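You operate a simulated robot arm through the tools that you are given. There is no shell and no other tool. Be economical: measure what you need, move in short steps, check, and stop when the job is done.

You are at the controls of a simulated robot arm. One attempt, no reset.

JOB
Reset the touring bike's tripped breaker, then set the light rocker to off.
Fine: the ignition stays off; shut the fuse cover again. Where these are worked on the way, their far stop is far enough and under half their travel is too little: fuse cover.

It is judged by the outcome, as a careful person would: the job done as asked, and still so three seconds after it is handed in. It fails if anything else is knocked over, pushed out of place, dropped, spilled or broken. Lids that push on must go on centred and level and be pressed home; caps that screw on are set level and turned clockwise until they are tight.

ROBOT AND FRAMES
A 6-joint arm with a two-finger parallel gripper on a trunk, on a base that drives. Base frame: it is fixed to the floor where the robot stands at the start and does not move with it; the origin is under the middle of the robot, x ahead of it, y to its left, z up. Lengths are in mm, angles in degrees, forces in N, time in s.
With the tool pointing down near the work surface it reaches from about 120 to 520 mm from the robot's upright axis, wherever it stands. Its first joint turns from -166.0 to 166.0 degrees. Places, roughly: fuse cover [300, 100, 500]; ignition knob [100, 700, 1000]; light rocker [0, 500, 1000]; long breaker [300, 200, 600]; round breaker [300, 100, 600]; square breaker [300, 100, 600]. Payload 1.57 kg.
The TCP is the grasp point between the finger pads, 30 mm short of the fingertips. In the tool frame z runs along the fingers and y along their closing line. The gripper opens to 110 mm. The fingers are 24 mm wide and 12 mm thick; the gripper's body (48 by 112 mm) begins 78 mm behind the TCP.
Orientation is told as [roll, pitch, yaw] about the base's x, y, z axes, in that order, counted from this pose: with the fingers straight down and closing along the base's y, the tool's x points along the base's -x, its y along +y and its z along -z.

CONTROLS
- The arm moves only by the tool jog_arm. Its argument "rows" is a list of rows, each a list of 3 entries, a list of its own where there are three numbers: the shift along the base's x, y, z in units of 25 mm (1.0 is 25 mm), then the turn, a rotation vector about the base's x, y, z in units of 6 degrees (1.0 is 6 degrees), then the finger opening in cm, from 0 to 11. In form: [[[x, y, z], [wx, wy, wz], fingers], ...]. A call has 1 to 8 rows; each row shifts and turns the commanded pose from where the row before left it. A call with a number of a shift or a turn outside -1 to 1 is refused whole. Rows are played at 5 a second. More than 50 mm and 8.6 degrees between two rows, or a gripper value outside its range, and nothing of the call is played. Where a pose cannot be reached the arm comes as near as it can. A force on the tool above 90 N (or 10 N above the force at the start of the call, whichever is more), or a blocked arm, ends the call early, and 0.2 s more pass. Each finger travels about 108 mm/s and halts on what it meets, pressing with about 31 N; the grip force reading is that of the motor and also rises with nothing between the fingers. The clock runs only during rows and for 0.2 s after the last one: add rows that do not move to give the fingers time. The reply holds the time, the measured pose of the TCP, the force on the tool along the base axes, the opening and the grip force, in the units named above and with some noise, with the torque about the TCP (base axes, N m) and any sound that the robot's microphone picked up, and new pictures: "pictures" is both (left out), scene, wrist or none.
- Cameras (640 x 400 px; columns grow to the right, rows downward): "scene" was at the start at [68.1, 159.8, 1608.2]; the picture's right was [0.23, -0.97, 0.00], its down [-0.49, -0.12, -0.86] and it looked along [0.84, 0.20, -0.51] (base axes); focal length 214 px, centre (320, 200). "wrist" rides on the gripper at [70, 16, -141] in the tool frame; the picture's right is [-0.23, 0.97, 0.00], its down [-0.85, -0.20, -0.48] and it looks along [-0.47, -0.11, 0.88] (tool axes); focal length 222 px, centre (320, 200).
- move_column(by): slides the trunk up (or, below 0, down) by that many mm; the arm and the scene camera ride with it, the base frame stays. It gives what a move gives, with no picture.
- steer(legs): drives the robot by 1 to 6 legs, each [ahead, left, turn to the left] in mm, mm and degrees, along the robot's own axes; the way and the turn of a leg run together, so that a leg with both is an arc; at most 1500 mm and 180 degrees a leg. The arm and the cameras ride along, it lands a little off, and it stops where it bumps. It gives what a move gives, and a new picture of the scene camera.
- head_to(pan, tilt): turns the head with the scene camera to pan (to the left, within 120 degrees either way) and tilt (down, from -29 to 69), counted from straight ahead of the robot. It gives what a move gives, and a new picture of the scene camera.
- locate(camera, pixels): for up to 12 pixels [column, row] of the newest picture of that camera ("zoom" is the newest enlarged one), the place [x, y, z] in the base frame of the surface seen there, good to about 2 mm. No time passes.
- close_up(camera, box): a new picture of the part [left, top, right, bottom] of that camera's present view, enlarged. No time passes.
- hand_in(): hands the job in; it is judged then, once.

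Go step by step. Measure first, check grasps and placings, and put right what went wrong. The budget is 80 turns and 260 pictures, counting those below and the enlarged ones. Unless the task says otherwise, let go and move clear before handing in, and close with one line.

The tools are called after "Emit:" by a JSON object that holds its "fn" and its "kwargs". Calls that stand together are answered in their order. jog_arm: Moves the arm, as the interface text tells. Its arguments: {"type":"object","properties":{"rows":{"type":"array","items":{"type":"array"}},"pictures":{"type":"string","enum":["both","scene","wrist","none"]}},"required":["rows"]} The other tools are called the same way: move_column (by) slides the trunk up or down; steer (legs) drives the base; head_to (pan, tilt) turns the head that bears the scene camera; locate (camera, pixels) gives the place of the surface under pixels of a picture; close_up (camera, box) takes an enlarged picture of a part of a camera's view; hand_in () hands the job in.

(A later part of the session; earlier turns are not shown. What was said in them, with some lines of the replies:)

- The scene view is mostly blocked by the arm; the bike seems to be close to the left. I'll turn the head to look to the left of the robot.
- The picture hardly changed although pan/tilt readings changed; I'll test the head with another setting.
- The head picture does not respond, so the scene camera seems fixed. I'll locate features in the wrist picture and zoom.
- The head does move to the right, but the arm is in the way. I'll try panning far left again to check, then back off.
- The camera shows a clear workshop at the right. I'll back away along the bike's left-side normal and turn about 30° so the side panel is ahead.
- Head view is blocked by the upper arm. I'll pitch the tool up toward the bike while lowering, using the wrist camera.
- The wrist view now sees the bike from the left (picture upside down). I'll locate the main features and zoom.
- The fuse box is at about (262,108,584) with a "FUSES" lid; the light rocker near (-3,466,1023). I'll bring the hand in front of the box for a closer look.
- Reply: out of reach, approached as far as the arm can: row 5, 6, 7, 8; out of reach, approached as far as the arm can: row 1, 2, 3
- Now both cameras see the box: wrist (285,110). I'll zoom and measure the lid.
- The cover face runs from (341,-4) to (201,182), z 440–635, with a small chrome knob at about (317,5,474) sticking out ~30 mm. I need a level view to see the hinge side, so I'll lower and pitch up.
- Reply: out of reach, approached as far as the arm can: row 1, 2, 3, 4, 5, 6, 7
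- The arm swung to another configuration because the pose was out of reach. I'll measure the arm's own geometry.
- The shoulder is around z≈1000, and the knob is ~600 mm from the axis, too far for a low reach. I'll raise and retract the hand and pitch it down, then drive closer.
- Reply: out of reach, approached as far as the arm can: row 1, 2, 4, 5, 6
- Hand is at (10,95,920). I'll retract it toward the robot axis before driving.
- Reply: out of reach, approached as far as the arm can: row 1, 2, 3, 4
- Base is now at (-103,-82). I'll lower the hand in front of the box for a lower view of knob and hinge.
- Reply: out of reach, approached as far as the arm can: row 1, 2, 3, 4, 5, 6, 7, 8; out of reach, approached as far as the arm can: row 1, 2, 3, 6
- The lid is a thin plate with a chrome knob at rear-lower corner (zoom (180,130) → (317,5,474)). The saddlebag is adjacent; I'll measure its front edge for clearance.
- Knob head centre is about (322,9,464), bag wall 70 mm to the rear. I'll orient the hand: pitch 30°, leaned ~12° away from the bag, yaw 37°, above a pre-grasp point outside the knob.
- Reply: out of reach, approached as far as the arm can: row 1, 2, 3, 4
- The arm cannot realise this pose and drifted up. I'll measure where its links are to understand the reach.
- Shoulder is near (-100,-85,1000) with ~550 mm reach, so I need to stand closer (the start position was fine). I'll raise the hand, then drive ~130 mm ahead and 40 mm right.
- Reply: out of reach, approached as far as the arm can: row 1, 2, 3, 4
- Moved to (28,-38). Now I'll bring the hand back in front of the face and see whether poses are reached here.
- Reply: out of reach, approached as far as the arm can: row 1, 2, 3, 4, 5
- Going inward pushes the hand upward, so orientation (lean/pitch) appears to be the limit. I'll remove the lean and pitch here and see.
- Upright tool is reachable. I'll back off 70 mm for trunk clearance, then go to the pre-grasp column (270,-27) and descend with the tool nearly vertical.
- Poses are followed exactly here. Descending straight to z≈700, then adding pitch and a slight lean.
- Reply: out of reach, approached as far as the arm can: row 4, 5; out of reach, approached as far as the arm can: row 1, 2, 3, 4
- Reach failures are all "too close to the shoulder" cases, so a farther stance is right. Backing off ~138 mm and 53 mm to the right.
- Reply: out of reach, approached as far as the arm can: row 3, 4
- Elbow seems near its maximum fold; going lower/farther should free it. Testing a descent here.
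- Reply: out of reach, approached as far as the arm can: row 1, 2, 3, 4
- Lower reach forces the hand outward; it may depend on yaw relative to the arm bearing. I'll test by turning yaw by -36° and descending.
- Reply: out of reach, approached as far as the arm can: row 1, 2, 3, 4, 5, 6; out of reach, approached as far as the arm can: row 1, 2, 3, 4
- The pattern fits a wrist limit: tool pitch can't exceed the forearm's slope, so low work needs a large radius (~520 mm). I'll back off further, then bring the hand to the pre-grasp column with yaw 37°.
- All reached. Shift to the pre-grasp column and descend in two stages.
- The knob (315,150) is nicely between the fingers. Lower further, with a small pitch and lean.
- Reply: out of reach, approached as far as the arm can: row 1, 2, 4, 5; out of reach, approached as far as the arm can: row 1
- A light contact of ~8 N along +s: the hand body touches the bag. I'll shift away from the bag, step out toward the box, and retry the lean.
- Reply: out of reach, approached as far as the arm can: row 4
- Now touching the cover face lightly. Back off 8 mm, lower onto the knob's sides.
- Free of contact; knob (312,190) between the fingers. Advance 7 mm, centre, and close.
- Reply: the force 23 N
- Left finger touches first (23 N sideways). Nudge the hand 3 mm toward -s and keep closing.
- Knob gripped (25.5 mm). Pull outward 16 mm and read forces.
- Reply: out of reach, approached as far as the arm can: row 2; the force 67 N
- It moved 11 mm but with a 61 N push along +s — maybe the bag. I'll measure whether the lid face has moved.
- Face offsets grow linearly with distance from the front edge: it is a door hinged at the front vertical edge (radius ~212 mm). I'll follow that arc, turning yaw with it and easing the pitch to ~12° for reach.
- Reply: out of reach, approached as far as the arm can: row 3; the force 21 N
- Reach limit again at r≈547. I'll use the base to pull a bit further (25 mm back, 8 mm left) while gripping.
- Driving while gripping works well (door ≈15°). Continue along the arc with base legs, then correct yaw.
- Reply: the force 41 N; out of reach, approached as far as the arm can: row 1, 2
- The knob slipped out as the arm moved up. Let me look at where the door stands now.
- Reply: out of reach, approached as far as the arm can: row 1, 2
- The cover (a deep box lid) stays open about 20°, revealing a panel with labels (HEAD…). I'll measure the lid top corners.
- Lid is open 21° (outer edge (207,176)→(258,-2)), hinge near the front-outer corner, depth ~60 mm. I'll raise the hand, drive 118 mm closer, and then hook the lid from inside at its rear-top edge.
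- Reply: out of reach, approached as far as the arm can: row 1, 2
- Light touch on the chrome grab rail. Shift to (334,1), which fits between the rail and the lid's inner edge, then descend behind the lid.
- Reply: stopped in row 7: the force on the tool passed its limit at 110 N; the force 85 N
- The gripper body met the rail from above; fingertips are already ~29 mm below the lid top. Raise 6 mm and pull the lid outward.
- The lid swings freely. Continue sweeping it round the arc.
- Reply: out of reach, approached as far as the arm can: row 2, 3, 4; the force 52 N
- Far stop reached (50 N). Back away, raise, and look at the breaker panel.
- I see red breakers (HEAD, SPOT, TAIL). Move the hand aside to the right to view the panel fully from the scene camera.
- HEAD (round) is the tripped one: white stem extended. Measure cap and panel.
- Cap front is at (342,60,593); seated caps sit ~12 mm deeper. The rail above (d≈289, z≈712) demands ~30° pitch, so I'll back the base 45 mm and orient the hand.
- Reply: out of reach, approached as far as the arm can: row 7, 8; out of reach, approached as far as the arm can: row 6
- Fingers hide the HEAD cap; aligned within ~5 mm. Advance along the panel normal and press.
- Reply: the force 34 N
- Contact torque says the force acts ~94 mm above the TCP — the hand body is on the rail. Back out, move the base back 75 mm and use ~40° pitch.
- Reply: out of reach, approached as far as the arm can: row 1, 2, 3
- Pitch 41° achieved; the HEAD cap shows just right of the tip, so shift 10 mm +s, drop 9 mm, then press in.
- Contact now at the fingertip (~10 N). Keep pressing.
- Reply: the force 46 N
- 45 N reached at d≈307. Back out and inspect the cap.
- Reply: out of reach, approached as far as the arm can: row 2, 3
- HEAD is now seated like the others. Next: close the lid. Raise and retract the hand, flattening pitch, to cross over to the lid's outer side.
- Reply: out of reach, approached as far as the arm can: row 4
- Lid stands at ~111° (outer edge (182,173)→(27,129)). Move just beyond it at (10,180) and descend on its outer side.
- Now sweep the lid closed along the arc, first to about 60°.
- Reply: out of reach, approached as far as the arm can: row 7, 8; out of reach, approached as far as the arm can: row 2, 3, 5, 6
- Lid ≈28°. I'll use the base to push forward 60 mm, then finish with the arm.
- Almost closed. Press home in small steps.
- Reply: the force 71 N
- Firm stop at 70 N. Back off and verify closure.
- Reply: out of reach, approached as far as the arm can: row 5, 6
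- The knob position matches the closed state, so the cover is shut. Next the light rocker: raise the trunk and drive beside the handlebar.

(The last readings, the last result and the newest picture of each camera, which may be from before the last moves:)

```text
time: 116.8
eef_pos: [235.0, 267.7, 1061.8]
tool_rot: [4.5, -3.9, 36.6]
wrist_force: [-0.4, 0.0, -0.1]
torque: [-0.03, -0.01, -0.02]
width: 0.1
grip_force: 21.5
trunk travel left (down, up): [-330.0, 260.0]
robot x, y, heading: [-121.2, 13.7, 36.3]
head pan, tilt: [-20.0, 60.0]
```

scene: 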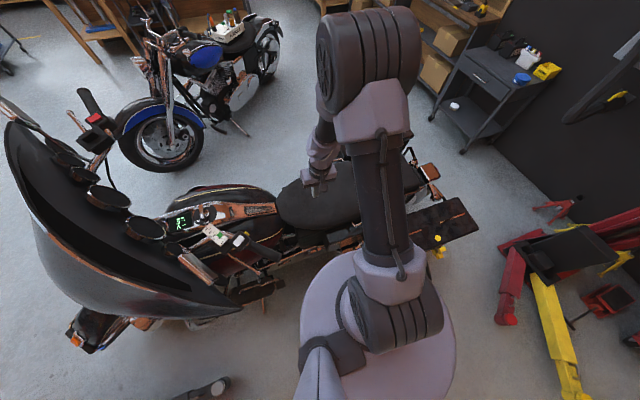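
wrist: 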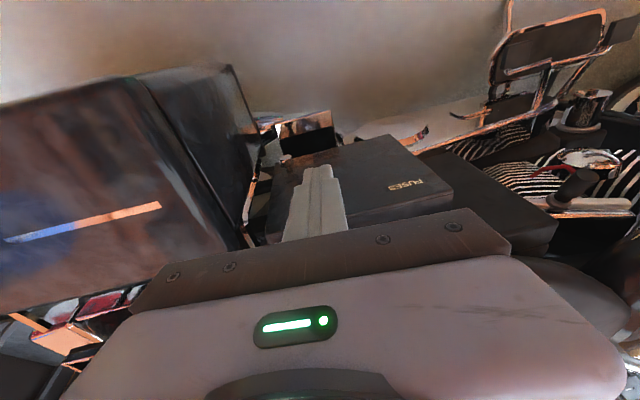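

Good view: rocker at (240,241). Zoom and locate.

Emit:
{"fn": "close_up", "kwargs": {"camera": "scene", "box": [180, 205, 276, 265]}}

Emit:
{"fn": "locate", "kwargs": {"camera": "zoom", "pixels": [[370, 230], [400, 240], [410, 250], [430, 225], [450, 240], [350, 250], [420, 200], [540, 270], [600, 280], [250, 200], [200, 130], [90, 270]]}}

```text
6.67 times, centred on (228, 235) of scene
```

zoom: 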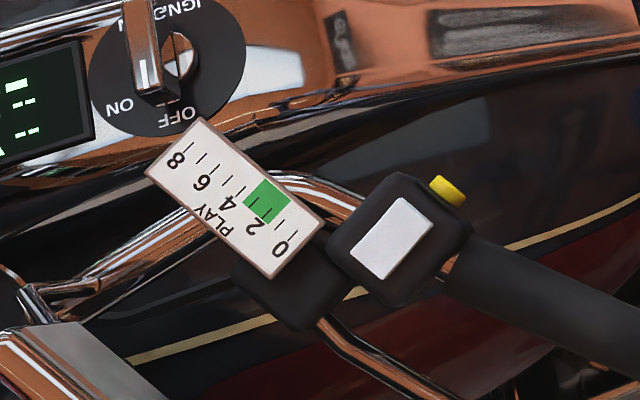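

```text
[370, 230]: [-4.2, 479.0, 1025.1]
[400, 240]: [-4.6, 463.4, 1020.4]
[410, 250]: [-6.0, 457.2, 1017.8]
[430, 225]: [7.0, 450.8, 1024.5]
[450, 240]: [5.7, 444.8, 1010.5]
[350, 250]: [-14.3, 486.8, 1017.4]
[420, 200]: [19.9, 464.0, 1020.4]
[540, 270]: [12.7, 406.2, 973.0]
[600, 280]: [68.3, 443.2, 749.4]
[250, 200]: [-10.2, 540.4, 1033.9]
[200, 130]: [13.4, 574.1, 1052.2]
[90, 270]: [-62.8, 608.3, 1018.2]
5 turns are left
```

Few turns remain, so I'll bring the hand near the rocker now and look with both cameras for the ON/OFF marks.

Emit:
{"fn": "close_up", "kwargs": {"camera": "scene", "box": [222, 228, 254, 248]}}

Emit:
{"fn": "locate", "kwargs": {"camera": "zoom", "pixels": [[400, 120], [330, 180], [270, 240], [340, 240], [270, 170], [380, 150]]}}

Emit:
{"fn": "jog_arm", "kwargs": {"rows": [[[-1, 0.9, 1], [0, 0, 0], 0], [[-1, 0.9, 1], [0, 0, 0], 0], [[-1, 0.9, 0.8], [0, 0, 0], 0], [[-1, 0.9, 0.5], [0, 0, 0], 0], [[-1, 0.9, 0.2], [0, 0, 0], 0], [[-1, 0.9, 0], [0, 0, 0], 0], [[-1, 0.9, 0], [0, 0, 0], 0], [[0, 0, 0], [0, 0, 0], 0]], "pictures": "both"}}

Emit:
{"fn": "close_up", "kwargs": {"camera": "wrist", "box": [300, 0, 620, 200]}}

Emit:
{"fn": "close_up", "kwargs": {"camera": "wrist", "box": [310, 60, 438, 140]}}

```text
16.00 times, centred on (238, 238) of scene
```

zoom: 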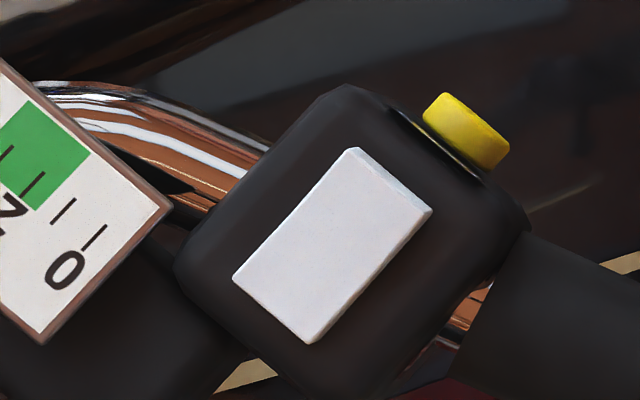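

```text
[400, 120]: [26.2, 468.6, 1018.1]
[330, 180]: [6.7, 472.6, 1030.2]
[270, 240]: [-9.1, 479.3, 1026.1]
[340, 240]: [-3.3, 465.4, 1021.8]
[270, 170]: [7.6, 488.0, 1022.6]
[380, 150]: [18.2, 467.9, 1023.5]
```

```text
time: 118.6
eef_pos: [103.3, 332.4, 1068.0]
tool_rot: [6.8, -6.6, 36.5]
wrist_force: [1.2, -0.2, -0.5]
torque: [0.05, -0.02, -0.01]
width: 0.0
grip_force: 21.3
out of reach, approached as far as the arm can: row 2, 3, 4, 5, 6, 7
trunk travel left (down, up): [-330.0, 260.0]
robot x, y, heading: [-124.2, 16.1, 36.5]
head pan, tilt: [-20.0, 60.0]
```

scene: 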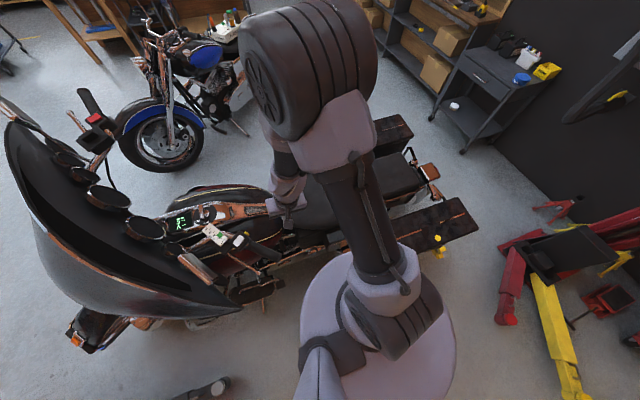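
wrist: 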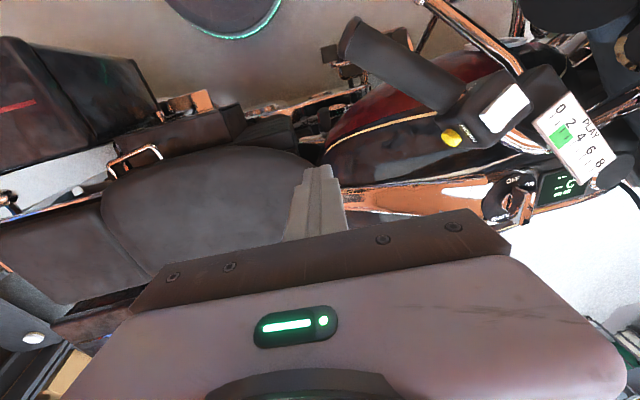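

```text
2.00 times, centred on (460, 100) of wrist
```

zoom: 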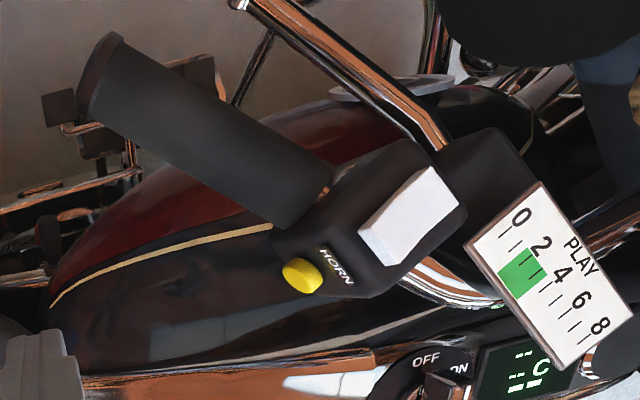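

```text
5.00 times, centred on (374, 100) of wrist
4 turns are left
```

zoom: 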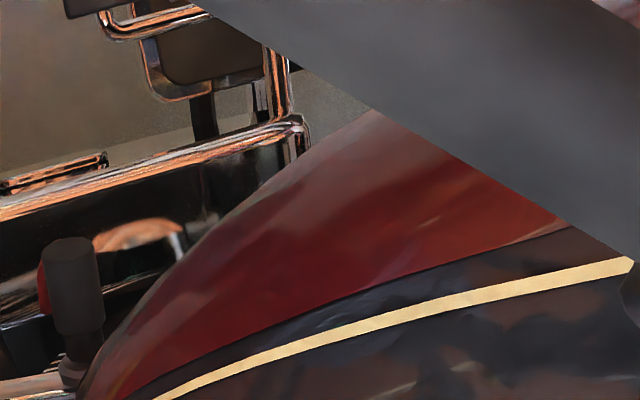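

The rocker's horn-side end looks raised (z≈1030 vs 1022). I'll measure it, then raise the arm while lowering the trunk for better reach, and move above it.

Emit:
{"fn": "close_up", "kwargs": {"camera": "wrist", "box": [300, 0, 620, 200]}}

Emit:
{"fn": "locate", "kwargs": {"camera": "zoom", "pixels": [[378, 232], [392, 246], [410, 212], [432, 182], [446, 200], [378, 252], [300, 272], [345, 215], [425, 245], [415, 150], [460, 215]]}}

Emit:
{"fn": "jog_arm", "kwargs": {"rows": [[[0, 0, 1], [0, 0, 0], 0], [[0, 0, 1], [0, 0, 0], 0], [[0, 0, 1], [-0.5, -0.4, 0], 0], [[0, 0, 1], [-0.4, -0.3, 0], 0], [[0, 0, 1], [0, 0, 0], 0], [[0, 0, 1], [0, 0, 0], 0], [[0, 0, 1], [0, 0, 0], 0], [[0, 0, 1], [0, 0, 0], 0]], "pictures": "none"}}

Emit:
{"fn": "move_column", "kwargs": {"by": -170}}

Emit:
{"fn": "jog_arm", "kwargs": {"rows": [[[-0.6, 0.8, 0], [0, 0, 0], 0], [[-0.6, 0.8, 0], [0, 0, 0], 0], [[-0.6, 0.8, 0], [0, 0, 0], 0], [[-0.6, 0.8, 0], [0, 0, 0], 0], [[-0.6, 0.9, 0], [0, 0, 0], 0], [[-0.5, 0.9, 0], [0, 0, 0], 0], [[0, 0, 0], [0, 0, 0], 0]], "pictures": "both"}}

Emit:
{"fn": "close_up", "kwargs": {"camera": "scene", "box": [180, 200, 276, 260]}}

Emit:
{"fn": "close_up", "kwargs": {"camera": "wrist", "box": [220, 60, 420, 185]}}

```text
2.00 times, centred on (460, 100) of wrist
```

zoom: 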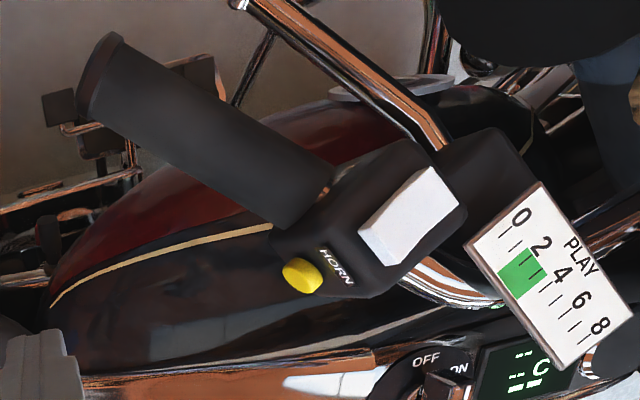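

```text
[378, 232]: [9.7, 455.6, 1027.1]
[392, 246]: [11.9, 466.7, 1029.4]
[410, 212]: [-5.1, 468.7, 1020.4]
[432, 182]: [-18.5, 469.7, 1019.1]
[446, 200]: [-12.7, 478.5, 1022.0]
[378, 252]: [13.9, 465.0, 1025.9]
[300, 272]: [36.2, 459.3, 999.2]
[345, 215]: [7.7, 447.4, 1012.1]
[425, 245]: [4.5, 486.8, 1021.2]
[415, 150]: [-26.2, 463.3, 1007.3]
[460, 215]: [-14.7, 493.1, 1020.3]
```

```text
time: 120.4
eef_pos: [150.9, 200.5, 1171.6]
tool_rot: [3.2, -5.4, 37.5]
wrist_force: [1.0, -0.1, 0.3]
torque: [0.01, 0.0, 0.0]
width: 0.0
grip_force: 21.4
out of reach, approached as far as the arm can: row 1, 2, 3, 4, 5, 6, 7, 8
trunk travel left (down, up): [-330.0, 260.0]
robot x, y, heading: [-128.5, 12.3, 36.2]
head pan, tilt: [-20.0, 60.0]
```

```text
time: 122.4
eef_pos: [150.7, 200.6, 1001.9]
tool_rot: [3.2, -5.4, 37.4]
wrist_force: [0.8, -0.1, -0.7]
torque: [0.02, -0.04, 0.0]
width: 0.2
grip_force: 20.9
trunk travel left (down, up): [-160.0, 430.0]
robot x, y, heading: [-128.9, 16.6, 36.2]
head pan, tilt: [-20.0, 60.0]
```

```text
time: 124.0
eef_pos: [105.3, 240.3, 941.7]
tool_rot: [3.3, -5.5, 37.4]
wrist_force: [0.0, 0.1, 0.1]
torque: [-0.02, 0.02, 0.01]
width: 0.0
grip_force: 21.7
out of reach, approached as far as the arm can: row 1, 2, 3, 4, 5, 6
trunk travel left (down, up): [-160.0, 430.0]
robot x, y, heading: [-125.7, 14.7, 36.4]
head pan, tilt: [-20.0, 60.0]
```

scene: 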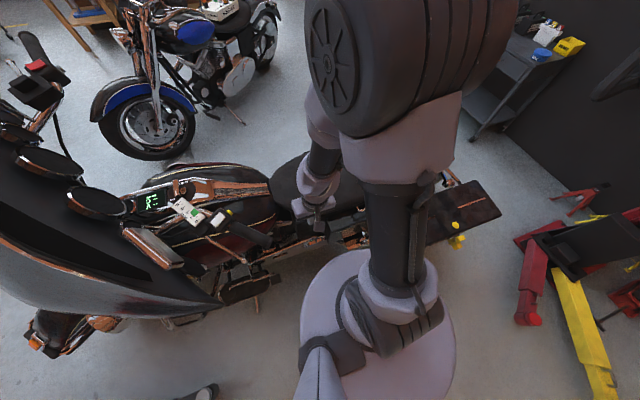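
wrist: 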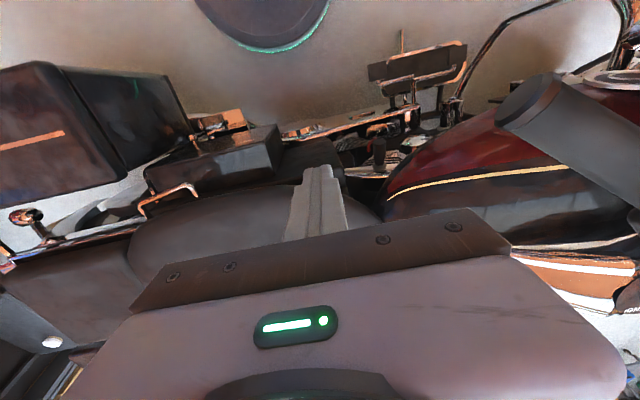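

```text
6.67 times, centred on (228, 230) of scene
```

zoom: 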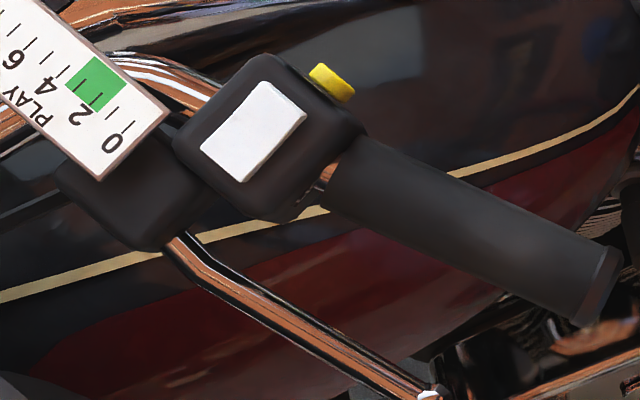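

```text
3.20 times, centred on (320, 122) of wrist
3 turns are left
```

zoom: 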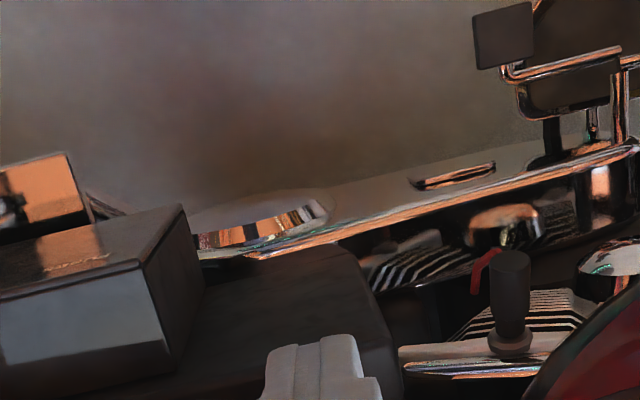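

The raised end is A ≈ (12,466,1029). Reach is good only with the hand right of the robot's forward line, so I'll extend the hand to there (raising it), then turn the base ~43° to bring it over the rocker.

Emit:
{"fn": "jog_arm", "kwargs": {"rows": [[[0.86, -0.125, 0.9], [0, 0, 0], 0], [[0.86, -0.125, 0.9], [0, 0, 0], 0], [[0.86, -0.125, 0.9], [0, 0, 0], 0], [[0.86, -0.125, 0.9], [0, 0, 0], 0], [[0.86, -0.125, 0.9], [0, 0, 0], 0], [[0.86, -0.125, 0.9], [0, 0, 0], 0], [[0.86, -0.125, 0.9], [0, 0, 0], 0], [[0.86, -0.125, 0.9], [0, 0, 0], 0]], "pictures": "none"}}

Emit:
{"fn": "steer", "kwargs": {"legs": [[0, 0, 43]]}}

Emit:
{"fn": "jog_arm", "kwargs": {"rows": [[[0, 0, 0], [0, 0, 0], 0]], "pictures": "both"}}

Emit:
{"fn": "close_up", "kwargs": {"camera": "wrist", "box": [220, 60, 420, 185]}}

```text
time: 125.8
eef_pos: [284.3, 184.4, 1099.2]
tool_rot: [3.4, -5.7, 37.8]
wrist_force: [-0.2, 0.3, -0.5]
torque: [0.02, 0.01, 0.01]
width: 0.0
grip_force: 21.6
out of reach, approached as far as the arm can: row 1, 2, 3, 6, 8
trunk travel left (down, up): [-160.0, 430.0]
robot x, y, heading: [-125.7, 14.1, 36.6]
head pan, tilt: [-20.0, 60.0]
```

```text
time: 128.2
eef_pos: [52.8, 421.5, 1098.3]
tool_rot: [3.4, -5.8, 81.5]
wrist_force: [0.1, 0.6, -0.3]
torque: [0.05, -0.05, -0.01]
width: 0.1
grip_force: 21.5
trunk travel left (down, up): [-160.0, 430.0]
robot x, y, heading: [-123.0, 13.9, 79.9]
head pan, tilt: [-20.0, 60.0]
```

scene: 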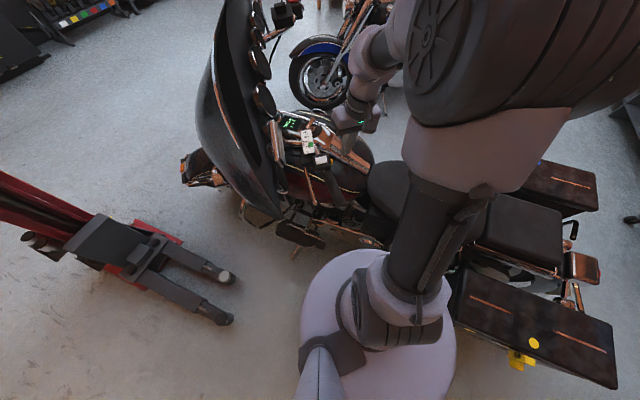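

```text
time: 128.6
eef_pos: [53.4, 421.1, 1098.3]
tool_rot: [3.4, -5.7, 81.5]
wrist_force: [-0.5, 0.2, 0.1]
torque: [0.0, 0.04, 0.03]
width: 0.1
grip_force: 21.5
trunk travel left (down, up): [-160.0, 430.0]
robot x, y, heading: [-126.4, 15.2, 79.7]
head pan, tilt: [-20.0, 60.0]
```

scene: 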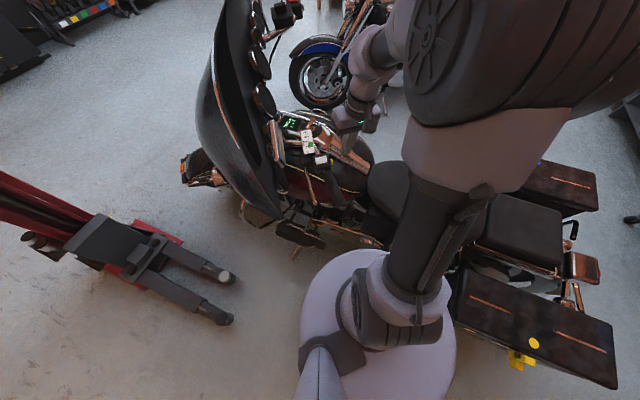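
wrist: 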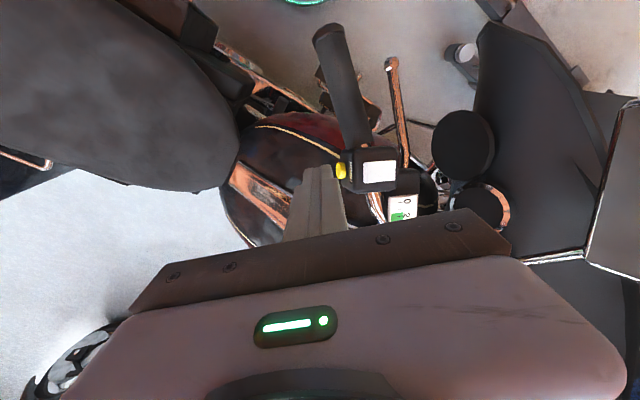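

```text
3.20 times, centred on (320, 122) of wrist
2 turns are left
```

zoom: 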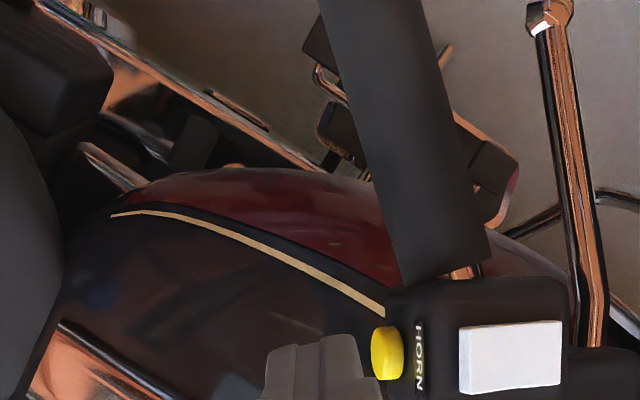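

Now over the bar; rocker at wrist (378,172), its raised end next to the yellow horn. I'll record its heights, move over end A, press it down ~10 mm, return to this same viewpoint and compare.

Emit:
{"fn": "locate", "kwargs": {"camera": "wrist", "pixels": [[367, 172], [372, 172], [378, 172], [386, 171], [392, 170], [356, 180], [400, 175], [378, 190]]}}

Emit:
{"fn": "jog_arm", "kwargs": {"rows": [[[-0.86, 0.82, 0], [0, 0, 0], 0], [[-0.86, 0.81, 0], [0, 0, 0], 0], [[0, 0, -0.7], [0, 0, 0], 0], [[0, 0, -0.7], [0, 0, 0], 0], [[0, 0, -0.2], [0, 0, 0], 0], [[0, 0, -0.16], [0, 0, 0], 0], [[0, 0, -0.16], [0, 0, 0], 0], [[0, 0, 0], [0, 0, 0], 0]], "pictures": "none"}}

Emit:
{"fn": "jog_arm", "kwargs": {"rows": [[[0, 0, -0.08], [0, 0, 0], 0], [[0, 0, 0], [0, 0, 0], 0]], "pictures": "none"}}

Emit:
{"fn": "jog_arm", "kwargs": {"rows": [[[0, 0, 1], [0, 0, 0], 0], [[0, 0, 1], [0, 0, 0], 0], [[0.86, -0.82, 0], [0, 0, 0], 0], [[0.86, -0.81, 0], [0, 0, 0], 0], [[0, 0, 0], [0, 0, 0], 0]], "pictures": "both"}}

Emit:
{"fn": "close_up", "kwargs": {"camera": "wrist", "box": [330, 145, 426, 205]}}

Emit:
{"fn": "locate", "kwargs": {"camera": "wrist", "pixels": [[367, 172], [372, 172], [378, 172], [386, 171], [392, 170], [356, 180], [400, 175], [378, 190]]}}

```text
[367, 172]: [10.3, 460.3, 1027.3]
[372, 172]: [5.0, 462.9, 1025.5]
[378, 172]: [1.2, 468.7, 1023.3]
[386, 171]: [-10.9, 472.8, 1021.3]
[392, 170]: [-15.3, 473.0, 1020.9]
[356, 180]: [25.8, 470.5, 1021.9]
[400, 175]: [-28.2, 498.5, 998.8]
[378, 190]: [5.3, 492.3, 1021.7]
```

```text
time: 130.4
eef_pos: [37.0, 441.7, 1029.9]
tool_rot: [3.3, -5.7, 81.5]
wrist_force: [0.2, -0.9, 0.7]
torque: [0.0, 0.0, 0.01]
width: 0.0
grip_force: 21.5
out of reach, approached as far as the arm can: row 1, 2
trunk travel left (down, up): [-160.0, 430.0]
robot x, y, heading: [-128.3, 17.4, 79.9]
head pan, tilt: [-20.0, 60.0]
```

```text
time: 131.0
eef_pos: [36.5, 440.7, 1029.3]
tool_rot: [3.5, -5.8, 81.6]
wrist_force: [0.9, -0.4, 0.1]
torque: [0.0, 0.0, -0.02]
width: 0.0
grip_force: 21.5
trunk travel left (down, up): [-160.0, 430.0]
robot x, y, heading: [-124.1, 15.5, 79.8]
head pan, tilt: [-20.0, 60.0]
```

```text
time: 132.2
eef_pos: [84.6, 396.2, 1075.6]
tool_rot: [3.3, -5.8, 81.4]
wrist_force: [0.4, 0.0, -0.6]
torque: [-0.01, 0.03, -0.03]
width: 0.0
grip_force: 21.4
out of reach, approached as far as the arm can: row 2
trunk travel left (down, up): [-160.0, 430.0]
robot x, y, heading: [-125.1, 16.4, 79.9]
head pan, tilt: [-20.0, 60.0]
```

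scene: 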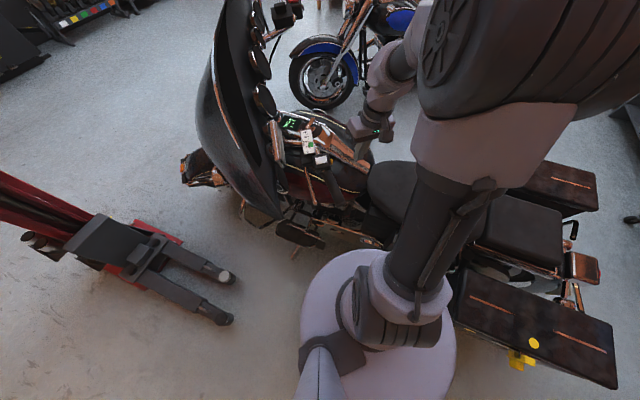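
wrist: 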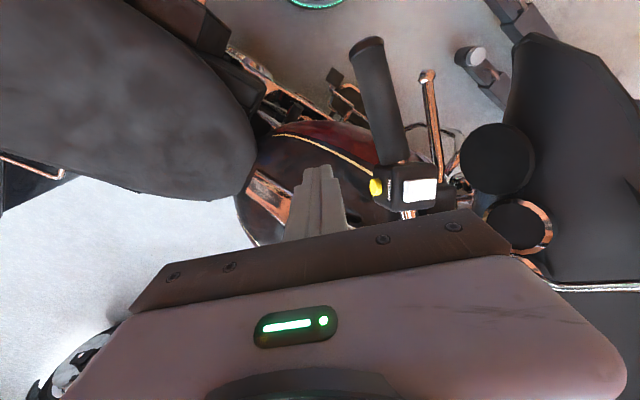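

```text
6.67 times, centred on (378, 175) of wrist
```

zoom: 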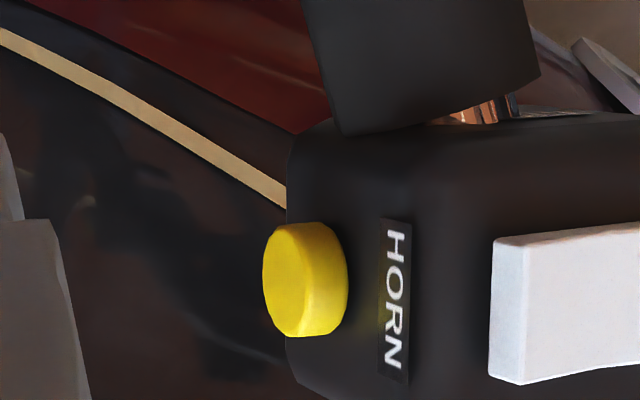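

```text
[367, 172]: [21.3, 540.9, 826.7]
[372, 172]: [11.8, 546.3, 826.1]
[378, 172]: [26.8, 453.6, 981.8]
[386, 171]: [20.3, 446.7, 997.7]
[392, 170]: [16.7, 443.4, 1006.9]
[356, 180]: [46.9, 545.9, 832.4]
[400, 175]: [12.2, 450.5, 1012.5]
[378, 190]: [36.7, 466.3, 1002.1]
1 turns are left
```

The last press fell short by ~27 mm in x (TCP stopped at (37,441)), with no contact. With one turn left, I'll place the hand with the base (leg 51, 85 mm), press straight down on end A, lift, drive clear and hand in. I won't be able to check that press before handing in.

Emit:
{"fn": "steer", "kwargs": {"legs": [[51.4, 85.3, 0]]}}

Emit:
{"fn": "jog_arm", "kwargs": {"rows": [[[0, 0, -0.5], [0, 0, 0], 0], [[0, 0, -0.16], [0, 0, 0], 0], [[0, 0, -0.16], [0, 0, 0], 0], [[0, 0, -0.16], [0, 0, 0], 0], [[0, 0, -0.16], [0, 0, 0], 0], [[0, 0, 0], [0, 0, 0], 0], [[0, 0, 0], [0, 0, 0], 0]], "pictures": "none"}}

Emit:
{"fn": "jog_arm", "kwargs": {"rows": [[[0, 0, -0.08], [0, 0, 0], 0], [[0, 0, 0], [0, 0, 0], 0]], "pictures": "none"}}

Emit:
{"fn": "jog_arm", "kwargs": {"rows": [[[0, 0, 0.6], [0, 0, 0], 0], [[0, 0, 0.6], [0, 0, 0], 0], [[0, 0, 0], [0, 0, 0], 0]], "pictures": "none"}}

Emit:
{"fn": "steer", "kwargs": {"legs": [[-51.4, -85.3, 0]]}}

Emit:
{"fn": "hand_in", "kwargs": {}}

```text
time: 133.3
eef_pos: [10.0, 464.6, 1076.5]
tool_rot: [3.4, -5.7, 81.5]
wrist_force: [-0.2, 0.2, 0.3]
torque: [-0.02, -0.03, -0.01]
width: 0.3
grip_force: 21.7
trunk travel left (down, up): [-160.0, 430.0]
robot x, y, heading: [-196.1, 83.4, 80.1]
head pan, tilt: [-20.0, 60.0]
```

scene: 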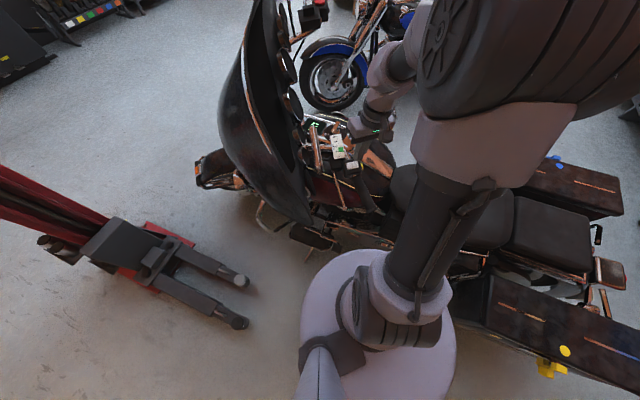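

```text
time: 134.5
eef_pos: [10.2, 462.9, 1056.5]
tool_rot: [2.8, -7.0, 81.6]
wrist_force: [-12.8, -19.2, 47.5]
torque: [-0.14, 0.14, 0.16]
width: 0.0
grip_force: 21.3
trunk travel left (down, up): [-160.0, 430.0]
robot x, y, heading: [-197.4, 82.6, 80.0]
head pan, tilt: [-20.0, 60.0]
stopped in row 5: the force on the tool passed its limit at 100 N (the readings are from after the stop); the commanded pose is now the measured one
```

```text
time: 135.2
eef_pos: [11.1, 464.3, 1057.0]
tool_rot: [2.7, -7.3, 81.7]
wrist_force: [-14.3, -24.6, 51.8]
torque: [-0.22, 0.21, 0.18]
width: 0.0
grip_force: 21.0
trunk travel left (down, up): [-160.0, 430.0]
robot x, y, heading: [-195.9, 83.5, 80.1]
head pan, tilt: [-20.0, 60.0]
stopped in row 2: the force on the tool passed its limit at 92 N (the readings are from after the stop); the commanded pose is now the measured one
```

```text
time: 136.0
eef_pos: [13.8, 466.5, 1083.6]
tool_rot: [2.9, -6.9, 81.6]
wrist_force: [-1.2, 0.1, -0.3]
torque: [0.05, -0.02, 0.0]
width: 0.2
grip_force: 21.0
trunk travel left (down, up): [-160.0, 430.0]
robot x, y, heading: [-198.0, 85.3, 80.1]
head pan, tilt: [-20.0, 60.0]
```

```text
time: 137.1
eef_pos: [89.4, 403.8, 1084.5]
tool_rot: [2.9, -6.8, 81.6]
wrist_force: [-0.7, -0.5, -0.3]
torque: [0.0, 0.0, 0.01]
width: 0.0
grip_force: 21.1
trunk travel left (down, up): [-160.0, 430.0]
robot x, y, heading: [-125.8, 18.2, 80.0]
head pan, tilt: [-20.0, 60.0]
```

scene: 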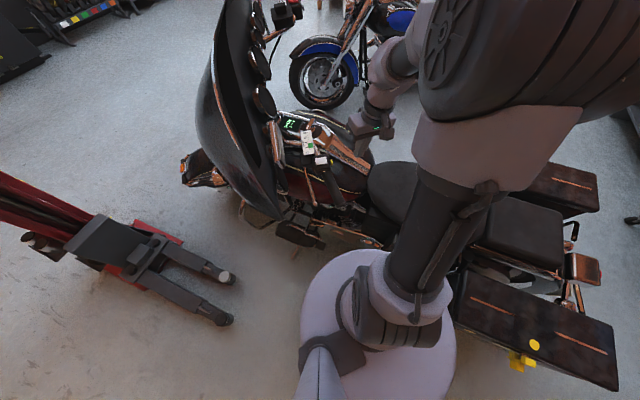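

```text
The job is handed in.
```

I handed the job in, but I can't confirm the light rocker is off. The HEAD breaker is reset and the fuse cover is shut again, both checked by camera. I never touched the ignition. I pressed the rocker's raised end twice. Both presses hit the force limit (100 N and 92 N), with the fingertip stopped about 3 mm below where that end had stood. I had no turn left to look at it afterwards, and I never found its ON/OFF marks. I took the raised end to be the OFF side because I assumed the light was on.
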